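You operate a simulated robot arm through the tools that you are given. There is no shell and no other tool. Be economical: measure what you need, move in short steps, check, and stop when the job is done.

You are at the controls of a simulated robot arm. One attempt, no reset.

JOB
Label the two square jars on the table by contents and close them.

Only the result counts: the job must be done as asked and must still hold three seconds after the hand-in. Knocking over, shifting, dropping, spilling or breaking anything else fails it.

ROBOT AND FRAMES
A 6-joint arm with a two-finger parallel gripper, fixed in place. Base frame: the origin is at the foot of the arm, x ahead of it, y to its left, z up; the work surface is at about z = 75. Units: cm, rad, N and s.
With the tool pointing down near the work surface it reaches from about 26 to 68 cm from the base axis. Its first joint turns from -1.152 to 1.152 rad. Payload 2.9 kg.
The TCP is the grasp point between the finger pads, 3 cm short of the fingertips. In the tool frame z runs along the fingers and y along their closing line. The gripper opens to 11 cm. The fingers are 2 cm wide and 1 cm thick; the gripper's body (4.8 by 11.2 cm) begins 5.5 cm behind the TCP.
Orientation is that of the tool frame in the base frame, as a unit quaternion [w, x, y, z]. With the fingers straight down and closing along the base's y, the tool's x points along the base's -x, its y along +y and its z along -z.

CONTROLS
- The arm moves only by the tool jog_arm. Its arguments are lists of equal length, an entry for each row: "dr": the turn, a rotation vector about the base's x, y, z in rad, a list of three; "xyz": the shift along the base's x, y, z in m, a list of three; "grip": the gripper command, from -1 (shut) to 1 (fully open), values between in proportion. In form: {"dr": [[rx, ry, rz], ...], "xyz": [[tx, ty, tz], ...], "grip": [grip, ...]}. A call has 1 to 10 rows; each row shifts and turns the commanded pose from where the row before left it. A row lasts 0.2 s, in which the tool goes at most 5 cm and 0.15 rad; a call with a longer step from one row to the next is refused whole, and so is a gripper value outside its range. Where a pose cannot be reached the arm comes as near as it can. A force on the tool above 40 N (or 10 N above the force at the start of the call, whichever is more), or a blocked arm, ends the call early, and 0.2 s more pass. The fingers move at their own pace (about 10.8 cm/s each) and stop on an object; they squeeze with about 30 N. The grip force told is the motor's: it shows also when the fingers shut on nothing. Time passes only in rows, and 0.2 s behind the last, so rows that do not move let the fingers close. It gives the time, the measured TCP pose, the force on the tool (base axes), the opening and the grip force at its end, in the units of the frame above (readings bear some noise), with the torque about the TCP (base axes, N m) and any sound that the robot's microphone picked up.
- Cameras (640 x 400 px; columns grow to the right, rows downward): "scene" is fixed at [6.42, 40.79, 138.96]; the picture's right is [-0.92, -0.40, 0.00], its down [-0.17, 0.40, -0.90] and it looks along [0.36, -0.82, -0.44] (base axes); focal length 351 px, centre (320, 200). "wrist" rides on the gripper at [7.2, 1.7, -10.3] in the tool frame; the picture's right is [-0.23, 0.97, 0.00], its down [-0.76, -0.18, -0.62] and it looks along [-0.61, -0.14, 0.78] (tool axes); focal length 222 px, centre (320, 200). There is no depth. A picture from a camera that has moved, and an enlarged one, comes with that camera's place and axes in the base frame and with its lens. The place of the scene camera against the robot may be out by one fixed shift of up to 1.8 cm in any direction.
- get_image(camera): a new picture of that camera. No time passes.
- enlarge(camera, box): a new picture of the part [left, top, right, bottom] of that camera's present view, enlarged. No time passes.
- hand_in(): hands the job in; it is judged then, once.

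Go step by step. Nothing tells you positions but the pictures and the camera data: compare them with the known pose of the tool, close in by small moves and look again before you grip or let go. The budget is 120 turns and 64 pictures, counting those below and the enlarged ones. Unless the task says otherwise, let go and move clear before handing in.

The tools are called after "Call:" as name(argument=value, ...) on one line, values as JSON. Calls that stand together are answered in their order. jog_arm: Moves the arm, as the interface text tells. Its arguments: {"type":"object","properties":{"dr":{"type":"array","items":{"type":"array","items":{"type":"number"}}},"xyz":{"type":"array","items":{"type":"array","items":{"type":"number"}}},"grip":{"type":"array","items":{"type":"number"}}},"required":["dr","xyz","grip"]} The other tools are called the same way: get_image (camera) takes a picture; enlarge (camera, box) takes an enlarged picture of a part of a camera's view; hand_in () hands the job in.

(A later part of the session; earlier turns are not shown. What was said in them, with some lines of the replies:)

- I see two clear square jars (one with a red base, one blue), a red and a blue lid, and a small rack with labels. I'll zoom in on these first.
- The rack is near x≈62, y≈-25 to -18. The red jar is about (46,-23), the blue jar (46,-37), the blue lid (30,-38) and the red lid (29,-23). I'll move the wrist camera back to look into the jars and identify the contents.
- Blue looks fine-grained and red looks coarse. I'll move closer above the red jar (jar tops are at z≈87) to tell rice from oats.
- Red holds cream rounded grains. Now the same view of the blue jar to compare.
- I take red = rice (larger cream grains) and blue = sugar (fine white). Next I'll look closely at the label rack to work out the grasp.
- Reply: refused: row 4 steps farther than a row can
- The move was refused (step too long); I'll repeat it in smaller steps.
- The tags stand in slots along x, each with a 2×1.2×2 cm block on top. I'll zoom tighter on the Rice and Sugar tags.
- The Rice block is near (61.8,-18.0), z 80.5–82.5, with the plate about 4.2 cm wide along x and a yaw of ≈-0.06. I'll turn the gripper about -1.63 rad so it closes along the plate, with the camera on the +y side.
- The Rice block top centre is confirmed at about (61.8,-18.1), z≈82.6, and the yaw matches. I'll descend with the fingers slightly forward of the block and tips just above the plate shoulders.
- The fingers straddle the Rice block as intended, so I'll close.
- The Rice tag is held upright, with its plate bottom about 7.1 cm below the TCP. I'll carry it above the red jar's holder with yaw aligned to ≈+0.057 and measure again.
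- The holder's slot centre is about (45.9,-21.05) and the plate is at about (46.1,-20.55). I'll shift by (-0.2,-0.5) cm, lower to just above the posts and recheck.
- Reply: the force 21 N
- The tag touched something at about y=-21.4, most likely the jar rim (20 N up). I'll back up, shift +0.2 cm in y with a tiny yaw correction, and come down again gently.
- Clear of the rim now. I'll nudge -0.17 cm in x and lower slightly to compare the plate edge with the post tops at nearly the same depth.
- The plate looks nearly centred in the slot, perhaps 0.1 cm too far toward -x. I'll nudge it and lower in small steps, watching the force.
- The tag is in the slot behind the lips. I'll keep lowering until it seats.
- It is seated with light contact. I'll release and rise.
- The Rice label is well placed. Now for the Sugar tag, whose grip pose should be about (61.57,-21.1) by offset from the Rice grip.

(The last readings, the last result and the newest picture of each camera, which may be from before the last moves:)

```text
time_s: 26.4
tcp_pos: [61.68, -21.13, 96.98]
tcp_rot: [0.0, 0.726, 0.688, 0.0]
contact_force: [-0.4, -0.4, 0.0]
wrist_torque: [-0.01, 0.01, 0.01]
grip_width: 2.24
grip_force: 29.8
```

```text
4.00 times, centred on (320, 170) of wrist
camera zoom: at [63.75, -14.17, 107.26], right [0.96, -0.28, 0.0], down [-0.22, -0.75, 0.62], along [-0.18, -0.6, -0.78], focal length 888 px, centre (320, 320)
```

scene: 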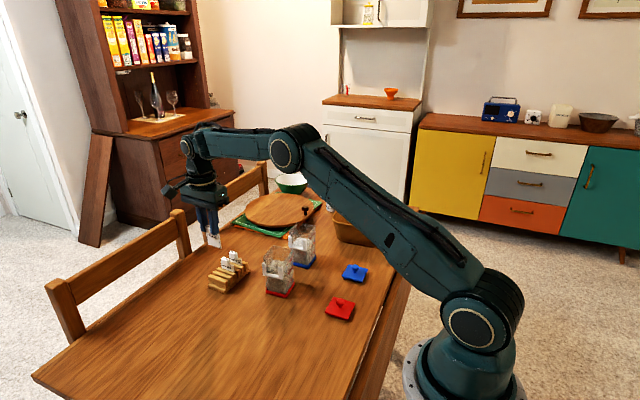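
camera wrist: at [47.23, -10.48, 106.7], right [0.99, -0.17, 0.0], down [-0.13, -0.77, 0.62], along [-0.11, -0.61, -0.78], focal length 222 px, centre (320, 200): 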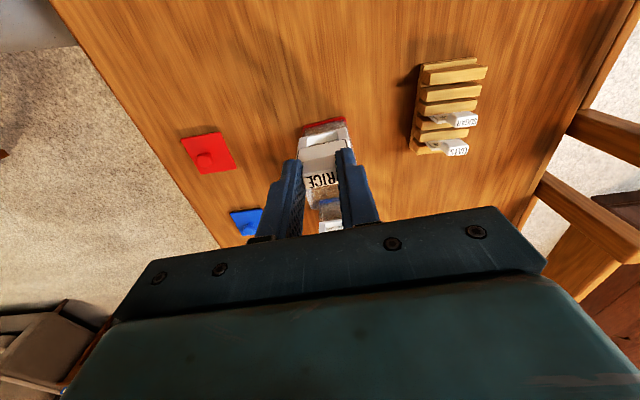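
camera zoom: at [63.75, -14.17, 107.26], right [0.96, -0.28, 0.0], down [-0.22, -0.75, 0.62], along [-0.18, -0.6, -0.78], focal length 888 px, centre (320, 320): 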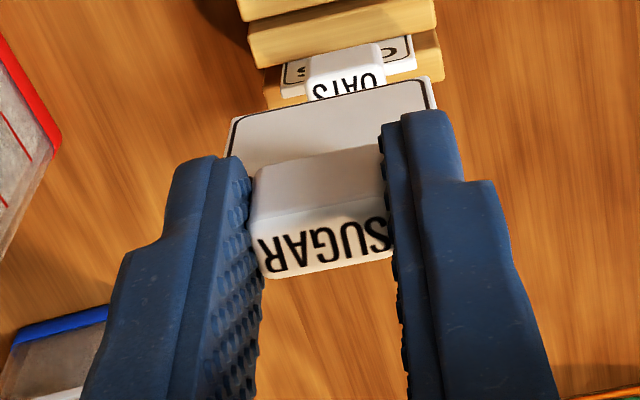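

The Sugar tag is held the same way. Comparing earlier views puts the blue holder's insertion pose at about (45.8,-34.0). I'll travel above everything to hover there.

Call:
jog_arm(dr=[[0, 0, 0], [0, 0, 0.028], [0, 0, 0.028], [0, 0, 0.028], [0, 0, 0.028], [0, 0, 0], [0, 0, 0]], xyz=[[0, 0, 0.02], [-0.0317, -0.0245, 0], [-0.0317, -0.0245, 0], [-0.0317, -0.0245, 0], [-0.0317, -0.0245, 0], [-0.0317, -0.0245, 0], [0, 0, -0.02]], grip=[-1, -1, -1, -1, -1, -1, -1])

Call:
enlarge(camera="wrist", box=[285, 95, 360, 165])

```text
time_s: 28.0
tcp_pos: [45.74, -33.46, 96.99]
tcp_rot: [0.0, 0.688, 0.726, 0.0]
contact_force: [-0.5, 1.3, 0.2]
wrist_torque: [0.02, 0.02, -0.01]
grip_width: 2.23
grip_force: 29.7
```

```text
5.71 times, centred on (322, 130) of wrist
camera zoom: at [46.94, -26.19, 107.19], right [0.98, -0.17, 0.0], down [-0.13, -0.77, 0.62], along [-0.11, -0.61, -0.78], focal length 1269 px, centre (306, 600)
```

zoom: 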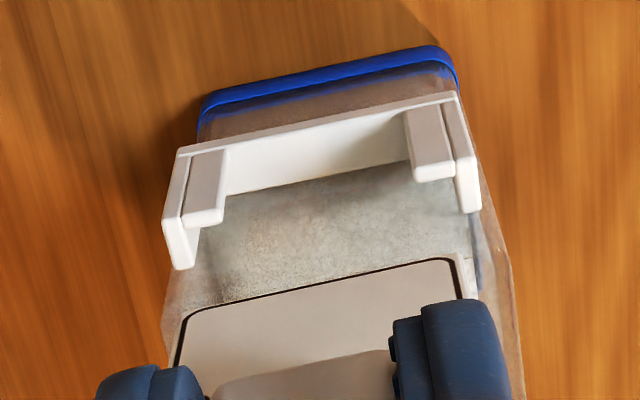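

Call:
enlarge(camera="wrist", box=[300, 98, 345, 133])

```text
11.43 times, centred on (322, 116) of wrist
camera zoom: at [46.94, -26.19, 107.19], right [0.98, -0.17, 0.0], down [-0.13, -0.77, 0.62], along [-0.11, -0.61, -0.78], focal length 2538 px, centre (291, 1166)
```

zoom: 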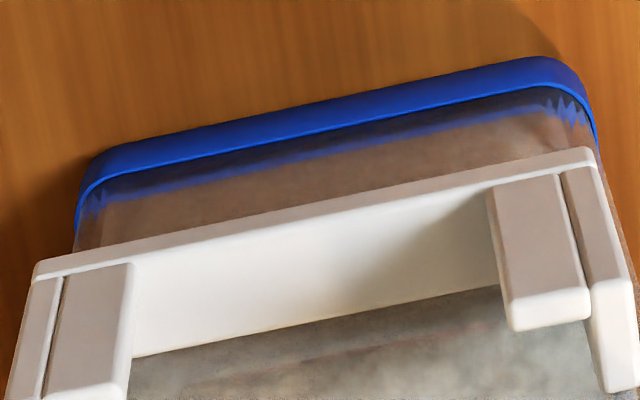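

The blue holder is rotated only about +0.02, with its centre (+0.2,-0.3) compared with the red case. I'll correct yaw and position, then lower past the rim with a force watch.

Call:
jog_arm(dr=[[0, 0, -0.034], [0, 0, 0], [0, 0, 0], [0, 0, 0], [0, 0, 0]], xyz=[[-0.0002, -0.0058, 0], [0, 0, -0.016], [0, 0, -0.006], [0, 0, -0.006], [0, 0, 0]], grip=[-1, -1, -1, -1, -1])

Call:
enlarge(camera="wrist", box=[290, 110, 355, 165])

```text
time_s: 29.2
tcp_pos: [45.77, -34.04, 94.5]
tcp_rot: [0.004, 0.699, 0.715, 0.0]
contact_force: [-4.0, 4.0, 23.8]
wrist_torque: [0.07, 0.16, -0.04]
grip_width: 2.24
grip_force: 29.9
```

```text
7.27 times, centred on (322, 138) of wrist
camera zoom: at [47.23, -26.8, 104.69], right [0.98, -0.21, 0.0], down [-0.16, -0.76, 0.62], along [-0.13, -0.61, -0.78], focal length 1615 px, centre (302, 654)
```

zoom: 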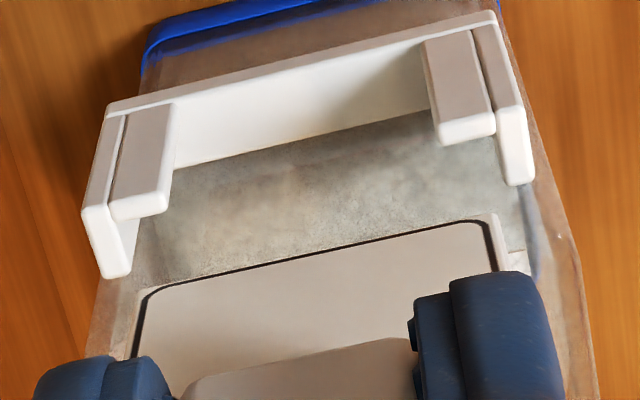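

The tag touched the rim again by the same amount as before. I'll apply the same fix: lift, +0.21 cm in y, lower.

Call:
jog_arm(dr=[[0, 0, 0], [0, 0, 0], [0, 0, 0], [0, 0, 0], [0, 0, 0]], xyz=[[0, 0, 0.01], [0, 0.0021, 0], [0, 0, -0.008], [0, 0, -0.005], [0, 0, 0]], grip=[-1, -1, -1, -1, -1])

```text
time_s: 30.4
tcp_pos: [45.61, -33.78, 93.96]
tcp_rot: [0.0, 0.699, 0.715, 0.0]
contact_force: [0.1, 0.4, -0.3]
wrist_torque: [-0.01, 0.0, 0.02]
grip_width: 2.24
grip_force: 29.9
```

Past the rim without contact. I'll lower to post height and check.

Call:
jog_arm(dr=[[0, 0, 0], [0, 0, 0], [0, 0, 0]], xyz=[[0, 0, -0.005], [0, 0, -0.005], [0, 0, 0]], grip=[-1, -1, -1])

Call:
enlarge(camera="wrist", box=[290, 110, 355, 165])

Call:
enlarge(camera="scene", box=[280, 215, 330, 255])

```text
time_s: 31.2
tcp_pos: [45.69, -33.74, 92.89]
tcp_rot: [-0.001, 0.7, 0.715, 0.0]
contact_force: [0.2, -0.6, 0.2]
wrist_torque: [-0.02, 0.03, -0.04]
grip_width: 2.21
grip_force: 30.4
```

```text
7.27 times, centred on (322, 138) of wrist
camera zoom: at [47.22, -26.57, 103.15], right [0.98, -0.21, 0.0], down [-0.16, -0.77, 0.62], along [-0.13, -0.61, -0.78], focal length 1615 px, centre (302, 654)
```

zoom: 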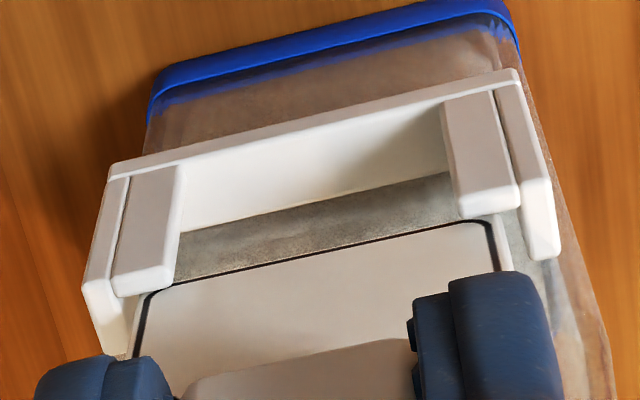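

```text
10.00 times, centred on (305, 235) of scene
camera zoom: at [6.42, 40.79, 138.96], right [-0.92, -0.4, 0.0], down [-0.17, 0.4, -0.9], along [0.36, -0.82, -0.44], focal length 3510 px, centre (470, -150)
```

zoom: 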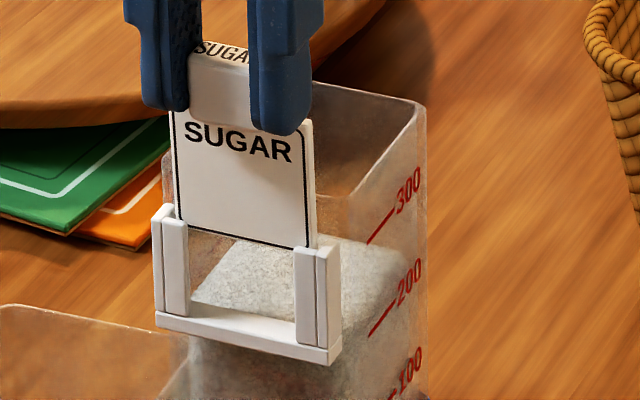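

The tag looks centred in x and perhaps 0.1 cm too far forward in y. I'll nudge -0.1 cm in y and lower gently.

Call:
jog_arm(dr=[[0, 0, 0], [0, 0, 0], [0, 0, 0]], xyz=[[0, -0.001, 0], [0, 0, -0.003], [0, 0, -0.003]], grip=[-1, -1, -1])

Call:
jog_arm(dr=[[0, 0, 0], [0, 0, 0]], xyz=[[0, 0, -0.002], [0, 0, -0.002]], grip=[-1, -1])

```text
time_s: 32.0
tcp_pos: [45.65, -33.82, 92.23]
tcp_rot: [-0.001, 0.699, 0.715, 0.0]
contact_force: [0.0, -0.3, 0.6]
wrist_torque: [0.03, 0.01, 0.02]
grip_width: 2.22
grip_force: 30.6
```

```text
time_s: 32.6
tcp_pos: [45.63, -33.94, 91.85]
tcp_rot: [0.0, 0.7, 0.714, 0.0]
contact_force: [-0.1, 0.3, -0.6]
wrist_torque: [-0.01, -0.04, -0.02]
grip_width: 2.23
grip_force: 29.7
```

Call:
jog_arm(dr=[[0, 0, 0], [0, 0, 0], [0, 0, 0]], xyz=[[0, 0, -0.003], [0, 0, -0.003], [0, 0, 0]], grip=[-1, -1, -1])

Call:
enlarge(camera="scene", box=[280, 215, 330, 255])

```text
time_s: 33.4
tcp_pos: [45.7, -33.84, 91.27]
tcp_rot: [0.0, 0.7, 0.714, 0.0]
contact_force: [-0.3, 0.1, -0.3]
wrist_torque: [-0.02, 0.02, 0.03]
grip_width: 2.23
grip_force: 30.1
```

```text
10.00 times, centred on (305, 235) of scene
camera zoom: at [6.42, 40.79, 138.96], right [-0.92, -0.4, 0.0], down [-0.17, 0.4, -0.9], along [0.36, -0.82, -0.44], focal length 3510 px, centre (470, -150)
```

zoom: 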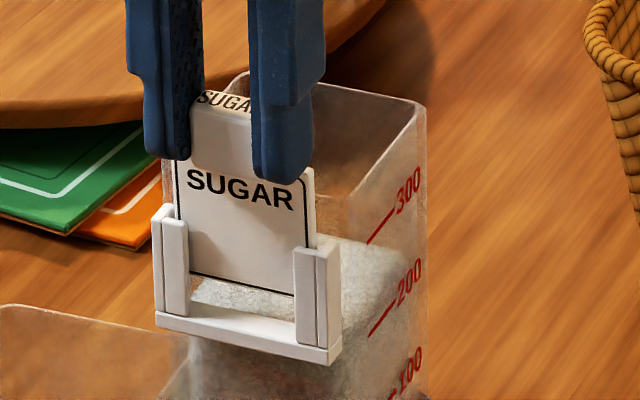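

In the slot. I'll seat it at TCP z≈90.1, release and rise.

Call:
jog_arm(dr=[[0, 0, 0], [0, 0, 0], [0, 0, 0], [0, 0, 0], [0, 0, 0]], xyz=[[0, 0, -0.003], [0, 0, -0.003], [0, 0, -0.003], [0, 0, -0.002], [0, 0, 0]], grip=[-1, -1, -1, -1, -1])

Call:
jog_arm(dr=[[0, 0, 0], [0, 0, 0], [0, 0, 0], [0, 0, 0], [0, 0, 0], [0, 0, 0]], xyz=[[0, 0, -0.001], [0, 0, 0], [0, 0, 0], [0, 0, 0.01], [0, 0, 0.04], [0, 0, 0.04]], grip=[-0.5, -0.4, -0.2, -0.2, -0.2, -0.2])

Call:
enlarge(camera="scene", box=[255, 215, 375, 325])

```text
time_s: 34.6
tcp_pos: [45.65, -33.92, 90.21]
tcp_rot: [0.0, 0.699, 0.715, -0.001]
contact_force: [-0.1, -0.4, 0.2]
wrist_torque: [-0.01, -0.01, -0.02]
grip_width: 2.21
grip_force: 30.4
```

```text
time_s: 36.0
tcp_pos: [45.67, -33.95, 99.13]
tcp_rot: [0.0, 0.7, 0.714, 0.0]
contact_force: [0.3, -1.0, 0.2]
wrist_torque: [0.0, 0.02, 0.03]
grip_width: 4.4
grip_force: 0.1
```

```text
3.64 times, centred on (315, 270) of scene
camera zoom: at [6.42, 40.79, 138.96], right [-0.92, -0.4, 0.0], down [-0.17, 0.4, -0.9], along [0.36, -0.82, -0.44], focal length 1276 px, centre (338, -54)
```

zoom: 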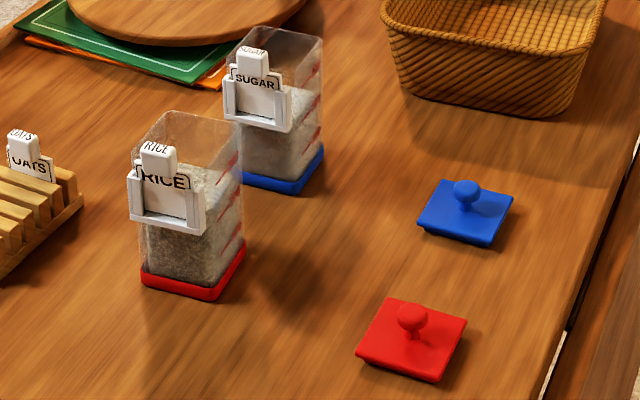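

Both labels are seated. Next is the red lid: I'll hover near it for a precise view.

Call:
jog_arm(dr=[[0, 0, 0], [0, 0, 0], [0, 0, 0], [0, 0, 0], [0, 0, 0], [0, 0, 0], [0, 0, 0], [0, 0, 0]], xyz=[[-0.0344, 0.026, 0], [-0.0344, 0.026, 0], [-0.0344, 0.026, 0], [-0.0344, 0.026, 0], [-0.0344, 0.026, 0], [0, 0, -0.03], [0, 0, -0.03], [0, 0, 0]], grip=[-0.2, -0.2, -0.2, -0.2, -0.2, -0.2, -0.2, -0.2])

Call:
get_image(camera="wrist")

```text
time_s: 37.8
tcp_pos: [28.55, -20.88, 93.12]
tcp_rot: [0.0, 0.699, 0.715, 0.0]
contact_force: [-0.6, -0.3, 0.1]
wrist_torque: [0.04, -0.02, 0.0]
grip_width: 4.4
grip_force: 0.0
```

```text
14 pictures are left
camera wrist: at [30.1, -13.7, 103.36], right [0.98, -0.21, 0.0], down [-0.16, -0.77, 0.62], along [-0.13, -0.61, -0.78], focal length 222 px, centre (320, 200)
```

wrist: 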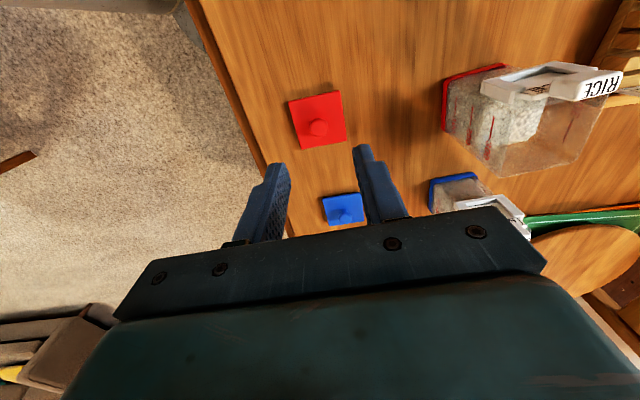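

Call:
enlarge(camera="wrist", box=[280, 80, 360, 155])

```text
5.33 times, centred on (320, 118) of wrist
camera zoom: at [30.1, -13.7, 103.36], right [0.98, -0.21, 0.0], down [-0.16, -0.77, 0.62], along [-0.13, -0.61, -0.78], focal length 1185 px, centre (320, 640)
```

zoom: 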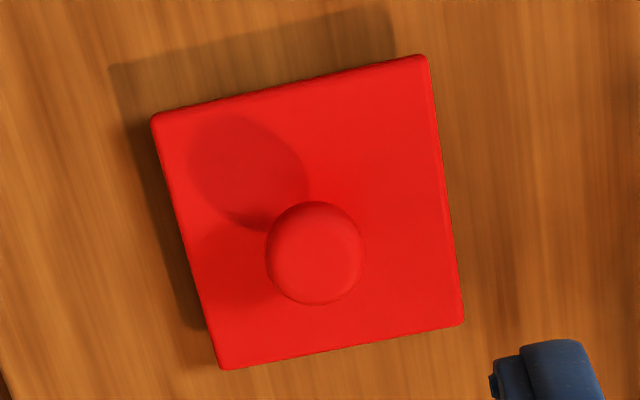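

The red lid is 6 cm square, centred at (28.1,-23.2) with yaw ≈-0.01, and its ball knob is about 2.1 cm across at z≈77.9. I'll descend onto the knob with tips just above the lid plate.

Call:
jog_arm(dr=[[0, 0, 0], [0, 0, 0], [0, 0, 0], [0, 0, 0], [0, 0, 0], [0, 0, 0]], xyz=[[-0.0043, -0.023, 0], [0, 0, -0.045], [0, 0, -0.045], [0, 0, -0.03], [0, 0, -0.015], [0, 0, 0]], grip=[-0.2, -0.2, -0.2, -0.2, -0.2, -0.2])

Call:
enlarge(camera="wrist", box=[260, 120, 380, 220])

```text
time_s: 39.2
tcp_pos: [28.07, -23.19, 79.61]
tcp_rot: [0.0, 0.7, 0.714, 0.0]
contact_force: [0.4, -0.1, -0.1]
wrist_torque: [-0.01, -0.03, 0.01]
grip_width: 4.37
grip_force: 0.0
```

```text
4.00 times, centred on (320, 170) of wrist
camera zoom: at [29.56, -15.99, 89.87], right [0.98, -0.21, 0.0], down [-0.16, -0.77, 0.62], along [-0.13, -0.61, -0.78], focal length 888 px, centre (320, 320)
```

zoom: 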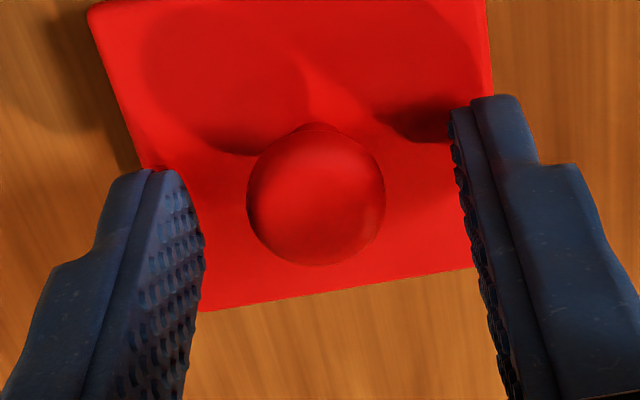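

Call:
jog_arm(dr=[[0, 0, 0], [0, 0, 0], [0, 0, 0], [0, 0, 0]], xyz=[[0, 0.001, -0.002], [0, 0, 0], [0, 0, 0], [0, 0, 0]], grip=[-0.2, -1, -1, -1])

Call:
jog_arm(dr=[[0, 0, 0], [0, 0, 0], [0, 0, 0], [0, 0, 0], [0, 0, 0], [0, 0, 0]], xyz=[[0, 0, 0.01], [0, 0, 0.03], [0, 0, 0.04], [0, 0, 0.045], [0, 0, 0.045], [0, 0, 0]], grip=[-1, -1, -1, -1, -1, -1])

Call:
enlarge(camera="wrist", box=[250, 90, 390, 200])

```text
time_s: 40.2
tcp_pos: [28.09, -23.14, 79.48]
tcp_rot: [0.0, 0.699, 0.715, 0.0]
contact_force: [0.1, -0.9, -0.1]
wrist_torque: [0.04, -0.03, 0.0]
grip_width: 1.74
grip_force: 30.0
```

```text
time_s: 41.6
tcp_pos: [28.14, -23.2, 96.53]
tcp_rot: [0.0, 0.7, 0.714, 0.0]
contact_force: [-0.4, 0.7, 1.0]
wrist_torque: [0.01, 0.01, 0.03]
grip_width: 1.75
grip_force: 29.5
```

```text
3.64 times, centred on (320, 145) of wrist
camera zoom: at [29.65, -16.08, 106.69], right [0.98, -0.21, 0.0], down [-0.16, -0.77, 0.62], along [-0.13, -0.61, -0.78], focal length 808 px, centre (320, 400)
```

zoom: 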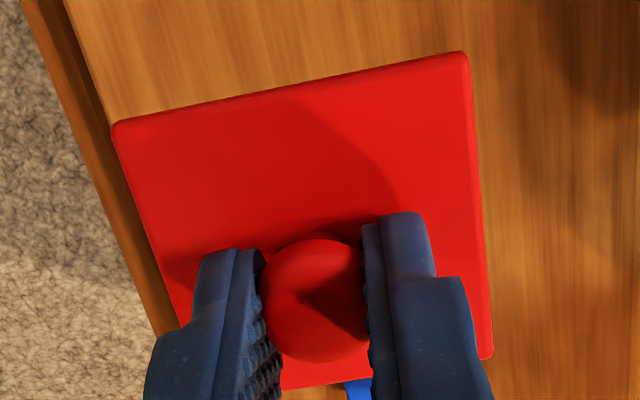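

The red lid is held level, with its centre at about TCP+(0,-0.1). I'll carry it above the red jar (centre ≈ (46.15,-24.33), yaw 0.069) and inspect.

Call:
jog_arm(dr=[[0, 0, 0.02], [0, 0, 0.02], [0, 0, 0.02], [0, 0, 0.019], [0, 0, 0], [0, 0, 0]], xyz=[[0.036, -0.002, 0.005], [0.036, -0.002, 0.005], [0.036, -0.002, 0], [0.036, -0.002, 0], [0.036, -0.0023, 0], [0, 0, -0.015]], grip=[-1, -1, -1, -1, -1, -1])

Call:
enlarge(camera="wrist", box=[250, 60, 390, 180])

Call:
enlarge(camera="scene", box=[240, 210, 320, 270])

```text
time_s: 43.0
tcp_pos: [46.12, -24.05, 95.78]
tcp_rot: [0.0, 0.671, 0.742, 0.0]
contact_force: [-0.4, -0.3, 0.1]
wrist_torque: [-0.01, 0.01, 0.01]
grip_width: 1.73
grip_force: 30.5
```

```text
3.33 times, centred on (320, 120) of wrist
camera zoom: at [47.07, -16.82, 106.02], right [0.99, -0.13, 0.0], down [-0.1, -0.78, 0.62], along [-0.08, -0.62, -0.78], focal length 740 px, centre (320, 467)
```

zoom: 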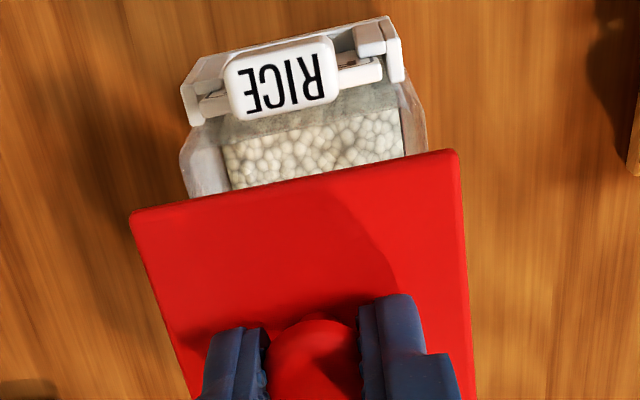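

```text
6.67 times, centred on (280, 240) of scene
camera zoom: at [6.42, 40.79, 138.96], right [-0.92, -0.4, 0.0], down [-0.17, 0.4, -0.9], along [0.36, -0.82, -0.44], focal length 2340 px, centre (587, -67)
```

zoom: 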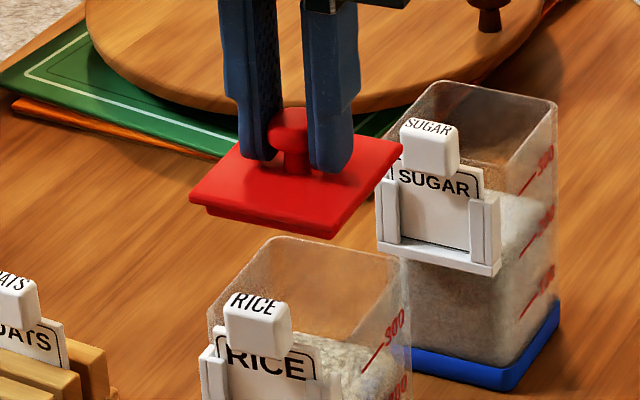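

The lid has an under-plug that goes inside the rim. The lid centre looks ~0.2 cm too far +y; I'll correct and lower gently while watching force.

Call:
jog_arm(dr=[[0, 0, 0.008], [0, 0, 0], [0, 0, 0], [0, 0, 0]], xyz=[[0, -0.002, 0], [0, 0, -0.02], [0, 0, -0.012], [0, 0, 0]], grip=[-1, -1, -1, -1])

Call:
enlarge(camera="scene", box=[250, 220, 310, 265])

```text
time_s: 44.0
tcp_pos: [45.98, -24.37, 92.63]
tcp_rot: [0.0, 0.668, 0.744, 0.0]
contact_force: [-0.4, 0.6, 0.5]
wrist_torque: [-0.03, 0.0, -0.03]
grip_width: 1.76
grip_force: 30.1
```

```text
8.89 times, centred on (280, 242) of scene
camera zoom: at [6.42, 40.79, 138.96], right [-0.92, -0.4, 0.0], down [-0.17, 0.4, -0.9], along [0.36, -0.82, -0.44], focal length 3120 px, centre (676, -178)
```

zoom: 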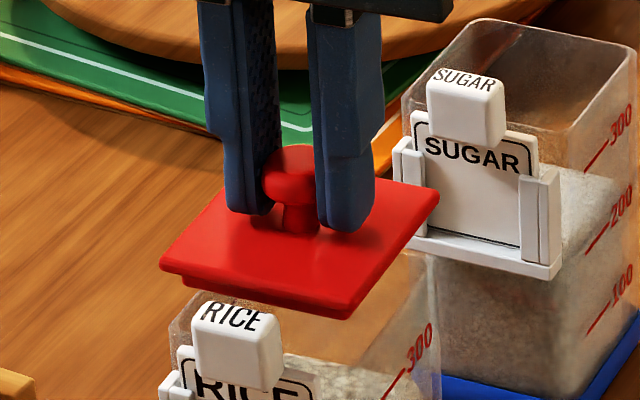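

Alignment looks within about 0.1 cm. I'll lower in small steps until contact.

Call:
jog_arm(dr=[[0, 0, 0], [0, 0, 0], [0, 0, 0]], xyz=[[0, 0, -0.003], [0, 0, -0.003], [0, 0, -0.002]], grip=[-1, -1, -1])

Call:
jog_arm(dr=[[0, 0, 0], [0, 0, 0]], xyz=[[0, 0, -0.002], [0, 0, -0.002]], grip=[-1, -1])

```text
time_s: 44.8
tcp_pos: [46.12, -24.45, 91.87]
tcp_rot: [0.0, 0.667, 0.745, 0.0]
contact_force: [-0.1, -0.4, -0.3]
wrist_torque: [-0.04, -0.05, 0.01]
grip_width: 1.76
grip_force: 30.0
```

```text
time_s: 45.4
tcp_pos: [46.07, -24.33, 91.45]
tcp_rot: [0.0, 0.668, 0.744, 0.0]
contact_force: [0.3, 0.4, -1.0]
wrist_torque: [0.03, -0.01, 0.0]
grip_width: 1.72
grip_force: 29.9
```

Call:
jog_arm(dr=[[0, 0, 0], [0, 0, 0]], xyz=[[0, 0, -0.002], [0, 0, -0.002]], grip=[-1, -1])

Call:
enlarge(camera="scene", box=[250, 220, 310, 265])

```text
time_s: 46.0
tcp_pos: [46.17, -24.31, 91.03]
tcp_rot: [-0.001, 0.668, 0.744, 0.0]
contact_force: [-0.5, 0.3, -0.1]
wrist_torque: [0.03, -0.01, -0.02]
grip_width: 1.73
grip_force: 30.3
```

```text
8.89 times, centred on (280, 242) of scene
camera zoom: at [6.42, 40.79, 138.96], right [-0.92, -0.4, 0.0], down [-0.17, 0.4, -0.9], along [0.36, -0.82, -0.44], focal length 3120 px, centre (676, -178)
```

zoom: 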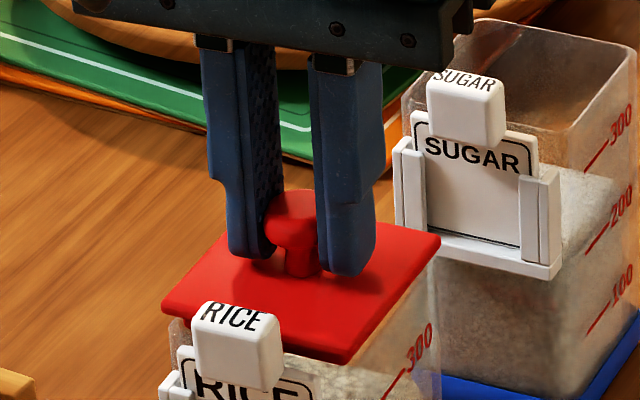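

Call:
jog_arm(dr=[[0, 0, 0], [0, 0, 0]], xyz=[[0, 0, -0.002], [0, 0, -0.002]], grip=[-1, -1])

Call:
jog_arm(dr=[[0, 0, 0], [0, 0, 0]], xyz=[[0, 0, -0.001], [0, 0, -0.001]], grip=[-1, -1])

```text
time_s: 46.6
tcp_pos: [46.07, -24.36, 90.74]
tcp_rot: [0.0, 0.668, 0.744, 0.0]
contact_force: [1.0, 0.1, 0.4]
wrist_torque: [0.01, -0.01, 0.01]
grip_width: 1.79
grip_force: 30.5
```

```text
time_s: 47.2
tcp_pos: [46.14, -24.32, 90.67]
tcp_rot: [0.001, 0.668, 0.744, 0.0]
contact_force: [-1.2, 2.4, 9.0]
wrist_torque: [0.09, 0.05, 0.0]
grip_width: 1.87
grip_force: 29.9
heard: snap
```

I heard a snap with 9 N down-force, consistent with the lid clicking shut. I'll release, rise and look.

Call:
jog_arm(dr=[[0, 0, 0], [0, 0, 0], [0, 0, 0], [0, 0, 0], [0, 0, 0], [0, 0, 0]], xyz=[[0, 0, 0], [0, 0, 0], [0, 0, 0], [0, 0, 0.02], [0, 0, 0.04], [0, 0, 0.03]], grip=[-0.5, -0.3, -0.2, -0.2, -0.2, -0.2])

Call:
enlarge(camera="scene", box=[240, 215, 320, 300])

```text
time_s: 48.6
tcp_pos: [46.08, -24.35, 99.65]
tcp_rot: [0.0, 0.668, 0.744, 0.0]
contact_force: [-0.1, 0.4, 0.8]
wrist_torque: [0.01, 0.01, 0.01]
grip_width: 4.41
grip_force: 0.0
```

```text
4.71 times, centred on (280, 258) of scene
camera zoom: at [6.42, 40.79, 138.96], right [-0.92, -0.4, 0.0], down [-0.17, 0.4, -0.9], along [0.36, -0.82, -0.44], focal length 1652 px, centre (508, -71)
```

zoom: 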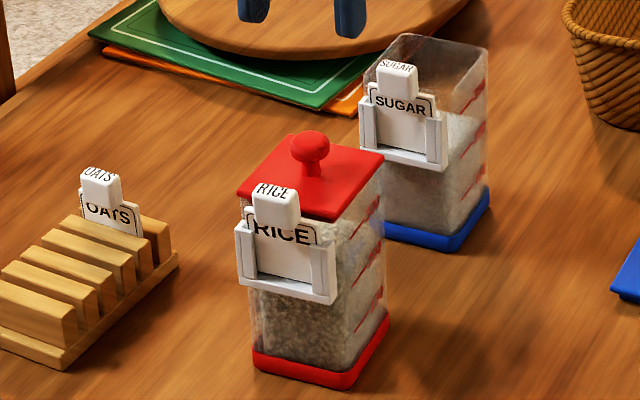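

The red jar is closed. Now the blue lid at roughly (29.2,-38).

Call:
jog_arm(dr=[[0, 0, -0.022], [0, 0, -0.022], [0, 0, -0.022], [0, 0, -0.02], [0, 0, 0], [0, 0, 0], [0, 0, 0], [0, 0, 0]], xyz=[[-0.0336, -0.0232, 0], [-0.0336, -0.0232, 0], [-0.0336, -0.0232, 0], [-0.0336, -0.0232, 0], [-0.0336, -0.0232, 0], [0, 0, -0.035], [0, 0, -0.03], [0, 0, 0]], grip=[-0.2, -0.2, -0.2, -0.2, -0.2, -0.2, -0.2, -0.2])

Call:
enlarge(camera="wrist", box=[270, 70, 370, 165])

```text
time_s: 50.4
tcp_pos: [29.3, -36.07, 92.96]
tcp_rot: [0.0, 0.699, 0.716, 0.0]
contact_force: [-0.6, 0.2, -0.7]
wrist_torque: [0.0, -0.04, 0.02]
grip_width: 4.4
grip_force: 0.1
```

```text
4.21 times, centred on (320, 118) of wrist
camera zoom: at [30.79, -28.76, 103.21], right [0.98, -0.21, 0.0], down [-0.16, -0.77, 0.62], along [-0.13, -0.61, -0.78], focal length 935 px, centre (320, 547)
```

zoom: 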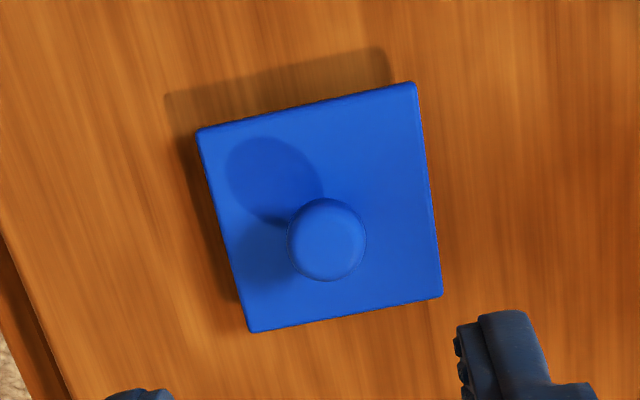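

The blue lid's knob is at offset (-0.17,-2.1) cm from the TCP, with lid yaw ≈-0.01. I'll descend and grasp as before.

Call:
jog_arm(dr=[[0, 0, 0], [0, 0, 0], [0, 0, 0], [0, 0, 0], [0, 0, 0], [0, 0, 0]], xyz=[[-0.0017, -0.021, 0], [0, 0, -0.045], [0, 0, -0.045], [0, 0, -0.03], [0, 0, -0.015], [0, 0, 0]], grip=[-0.2, -0.2, -0.2, -0.2, -0.2, -0.2])

Call:
jog_arm(dr=[[0, 0, 0], [0, 0, 0], [0, 0, 0], [0, 0, 0]], xyz=[[0, 0, 0], [0, 0, 0], [0, 0, 0], [0, 0, 0]], grip=[-0.5, -1, -1, -1])

Call:
jog_arm(dr=[[0, 0, 0], [0, 0, 0], [0, 0, 0], [0, 0, 0], [0, 0, 0], [0, 0, 0]], xyz=[[0, 0, 0.01], [0, 0, 0.03], [0, 0, 0.04], [0, 0, 0.045], [0, 0, 0.045], [0, 0, 0]], grip=[-1, -1, -1, -1, -1, -1])

```text
time_s: 51.8
tcp_pos: [29.08, -38.07, 79.37]
tcp_rot: [0.001, 0.699, 0.715, 0.0]
contact_force: [-0.2, 0.0, -0.5]
wrist_torque: [0.01, -0.02, 0.03]
grip_width: 4.39
grip_force: 0.0
```

```text
time_s: 52.8
tcp_pos: [29.14, -38.03, 79.42]
tcp_rot: [0.001, 0.699, 0.715, 0.0]
contact_force: [0.5, 0.3, -0.6]
wrist_torque: [0.0, 0.02, 0.02]
grip_width: 1.72
grip_force: 30.3
```

```text
time_s: 54.2
tcp_pos: [29.04, -38.08, 96.63]
tcp_rot: [0.0, 0.699, 0.715, 0.0]
contact_force: [0.0, 0.3, -0.1]
wrist_torque: [-0.01, -0.03, -0.01]
grip_width: 1.75
grip_force: 29.8
```

Grasped the same way. I'll carry it over the blue jar (target TCP ≈ (45.72,-38.24), yaw +0.03) and check.

Call:
jog_arm(dr=[[0, 0, 0.01], [0, 0, 0.01], [0, 0, 0.01], [0, 0, 0], [0, 0, 0], [0, 0, 0], [0, 0, 0]], xyz=[[0.0333, 0, 0.005], [0.0333, 0, 0.005], [0.0333, -0.0008, 0], [0.0333, -0.0008, 0], [0.0332, 0, 0], [0, 0, -0.018], [0, 0, 0]], grip=[-1, -1, -1, -1, -1, -1, -1])

Call:
enlarge(camera="wrist", box=[250, 60, 390, 180])

```text
time_s: 55.8
tcp_pos: [45.7, -38.14, 95.74]
tcp_rot: [0.0, 0.689, 0.725, 0.0]
contact_force: [-0.6, -0.4, 0.1]
wrist_torque: [0.01, 0.02, 0.01]
grip_width: 1.75
grip_force: 29.7
```

```text
3.33 times, centred on (320, 120) of wrist
camera zoom: at [47.05, -30.92, 105.91], right [0.98, -0.18, 0.0], down [-0.14, -0.77, 0.62], along [-0.11, -0.61, -0.78], focal length 740 px, centre (320, 467)
```

zoom: 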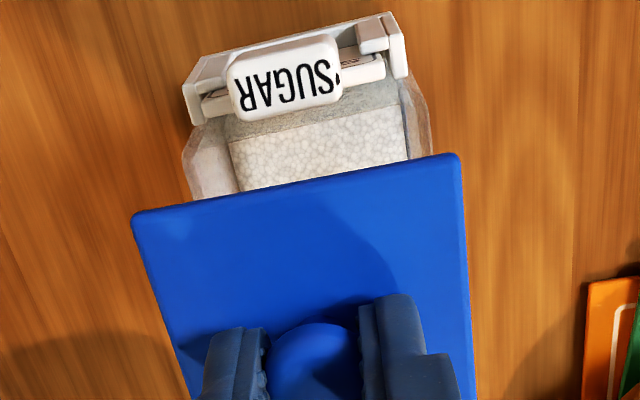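

Compared with the red placement, I need about +0.06 x, -0.12 y and +0.02 yaw. I'll apply that and lower gently.

Call:
jog_arm(dr=[[0, 0, 0.02], [0, 0, 0], [0, 0, 0], [0, 0, 0]], xyz=[[0.0006, -0.0012, 0], [0, 0, -0.02], [0, 0, -0.013], [0, 0, 0]], grip=[-1, -1, -1, -1])

Call:
enlarge(camera="scene", box=[275, 200, 335, 245])

```text
time_s: 56.8
tcp_pos: [45.87, -38.21, 92.4]
tcp_rot: [0.0, 0.681, 0.732, 0.0]
contact_force: [-0.1, 0.9, 0.7]
wrist_torque: [0.01, 0.02, 0.01]
grip_width: 1.75
grip_force: 30.2
```

```text
8.89 times, centred on (305, 222) of scene
camera zoom: at [6.42, 40.79, 138.96], right [-0.92, -0.4, 0.0], down [-0.17, 0.4, -0.9], along [0.36, -0.82, -0.44], focal length 3120 px, centre (453, 0)
```

zoom: 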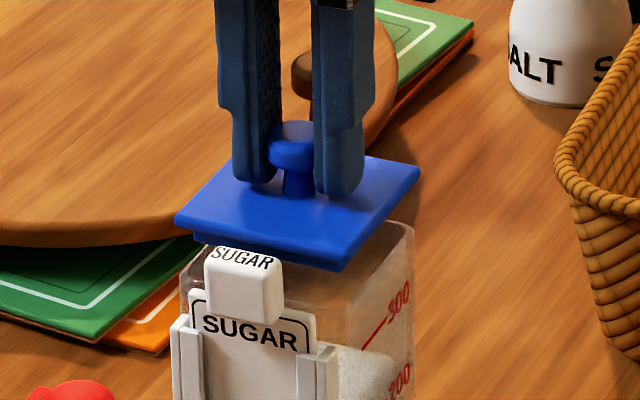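

Well aligned from the scene view. I'll lower in small steps.

Call:
jog_arm(dr=[[0, 0, 0], [0, 0, 0], [0, 0, 0]], xyz=[[0, 0, -0.003], [0, 0, -0.003], [0, 0, -0.002]], grip=[-1, -1, -1])

Call:
jog_arm(dr=[[0, 0, 0], [0, 0, 0], [0, 0, 0]], xyz=[[0, 0, -0.002], [0, 0, -0.002], [0, 0, -0.002]], grip=[-1, -1, -1])

```text
time_s: 57.6
tcp_pos: [45.88, -38.19, 91.51]
tcp_rot: [0.0, 0.68, 0.733, 0.0]
contact_force: [-1.0, -0.1, 0.2]
wrist_torque: [-0.03, 0.02, 0.05]
grip_width: 1.74
grip_force: 30.7
```

```text
time_s: 58.4
tcp_pos: [45.76, -38.33, 91.0]
tcp_rot: [-0.001, 0.681, 0.733, -0.001]
contact_force: [0.5, -0.2, 0.4]
wrist_torque: [0.06, -0.03, 0.01]
grip_width: 1.75
grip_force: 29.7
```

Call:
jog_arm(dr=[[0, 0, 0], [0, 0, 0], [0, 0, 0]], xyz=[[0, 0, -0.002], [0, 0, -0.001], [0, 0, -0.001]], grip=[-1, -1, -1])

```text
time_s: 59.2
tcp_pos: [45.74, -38.37, 90.58]
tcp_rot: [0.0, 0.681, 0.732, 0.0]
contact_force: [-0.1, 1.9, 3.1]
wrist_torque: [0.1, 0.04, -0.02]
grip_width: 1.92
grip_force: 30.6
heard: snap
```

The blue lid snapped too. I'll release, rise clear and check.

Call:
jog_arm(dr=[[0, 0, 0], [0, 0, 0], [0, 0, 0], [0, 0, 0], [0, 0, 0], [0, 0, 0], [0, 0, 0]], xyz=[[0, 0, 0], [0, 0, 0], [0, 0, 0], [0, 0, 0.02], [0, 0, 0.04], [0, 0, 0.045], [0, 0, 0.045]], grip=[-0.5, -0.3, -0.2, -0.2, -0.2, -0.2, -0.2])

Call:
enlarge(camera="scene", box=[240, 205, 340, 300])

Call:
get_image(camera="wrist")

```text
time_s: 60.8
tcp_pos: [45.69, -38.21, 105.85]
tcp_rot: [0.0, 0.681, 0.733, 0.0]
contact_force: [0.7, -0.5, 0.1]
wrist_torque: [0.02, -0.01, 0.03]
grip_width: 4.39
grip_force: 0.1
```

```text
4.21 times, centred on (290, 252) of scene
camera zoom: at [6.42, 40.79, 138.96], right [-0.92, -0.4, 0.0], down [-0.17, 0.4, -0.9], along [0.36, -0.82, -0.44], focal length 1478 px, centre (446, -21)
```

zoom: 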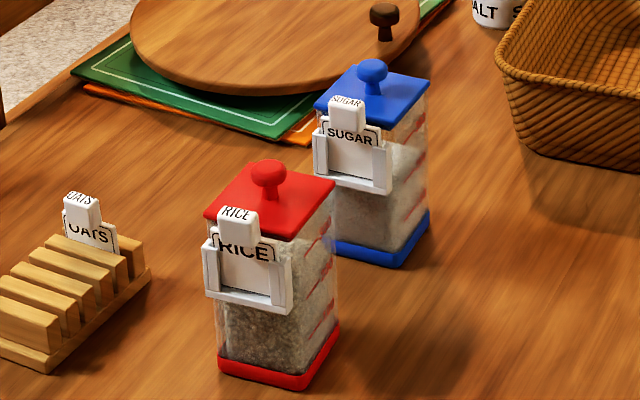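

```text
1 pictures are left
camera wrist: at [46.97, -30.9, 116.0], right [0.99, -0.16, 0.0], down [-0.12, -0.77, 0.62], along [-0.1, -0.62, -0.78], focal length 222 px, centre (320, 200)
```

wrist: 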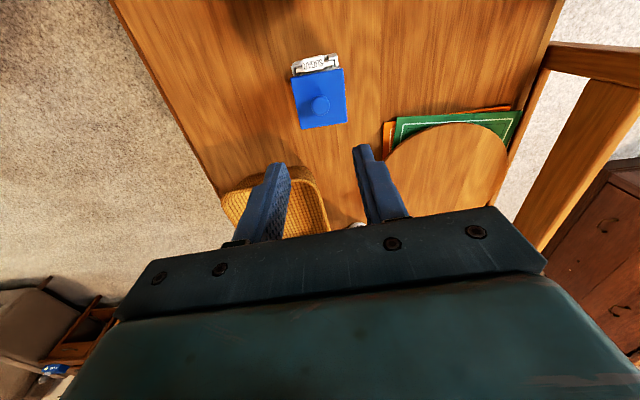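

Both jars are labelled (red = Rice, blue = Sugar), both lids have snapped shut, and the gripper is clear of everything. I'm handing in.

Call:
hand_in()

```text
The job is handed in.
```

I labelled and closed both jars, then handed the job in. The jar with the red base has the RICE label and the red lid, and the jar with the blue base has the SUGAR label and the blue lid.

- **Contents:** I identified them by eye. The red-base jar holds larger cream grains, which I took as rice rather than oats. The blue-base jar holds finer white grains, which I took as sugar.
- **Fit:** Each lid made a snap sound as it seated, and both labels sit in their holders in the last picture.
- **Contact:** Each label briefly touched its jar's rim on the way down, at about 20 to 24 N. I lifted, corrected and reinserted it, and saw no sign that either jar had moved.
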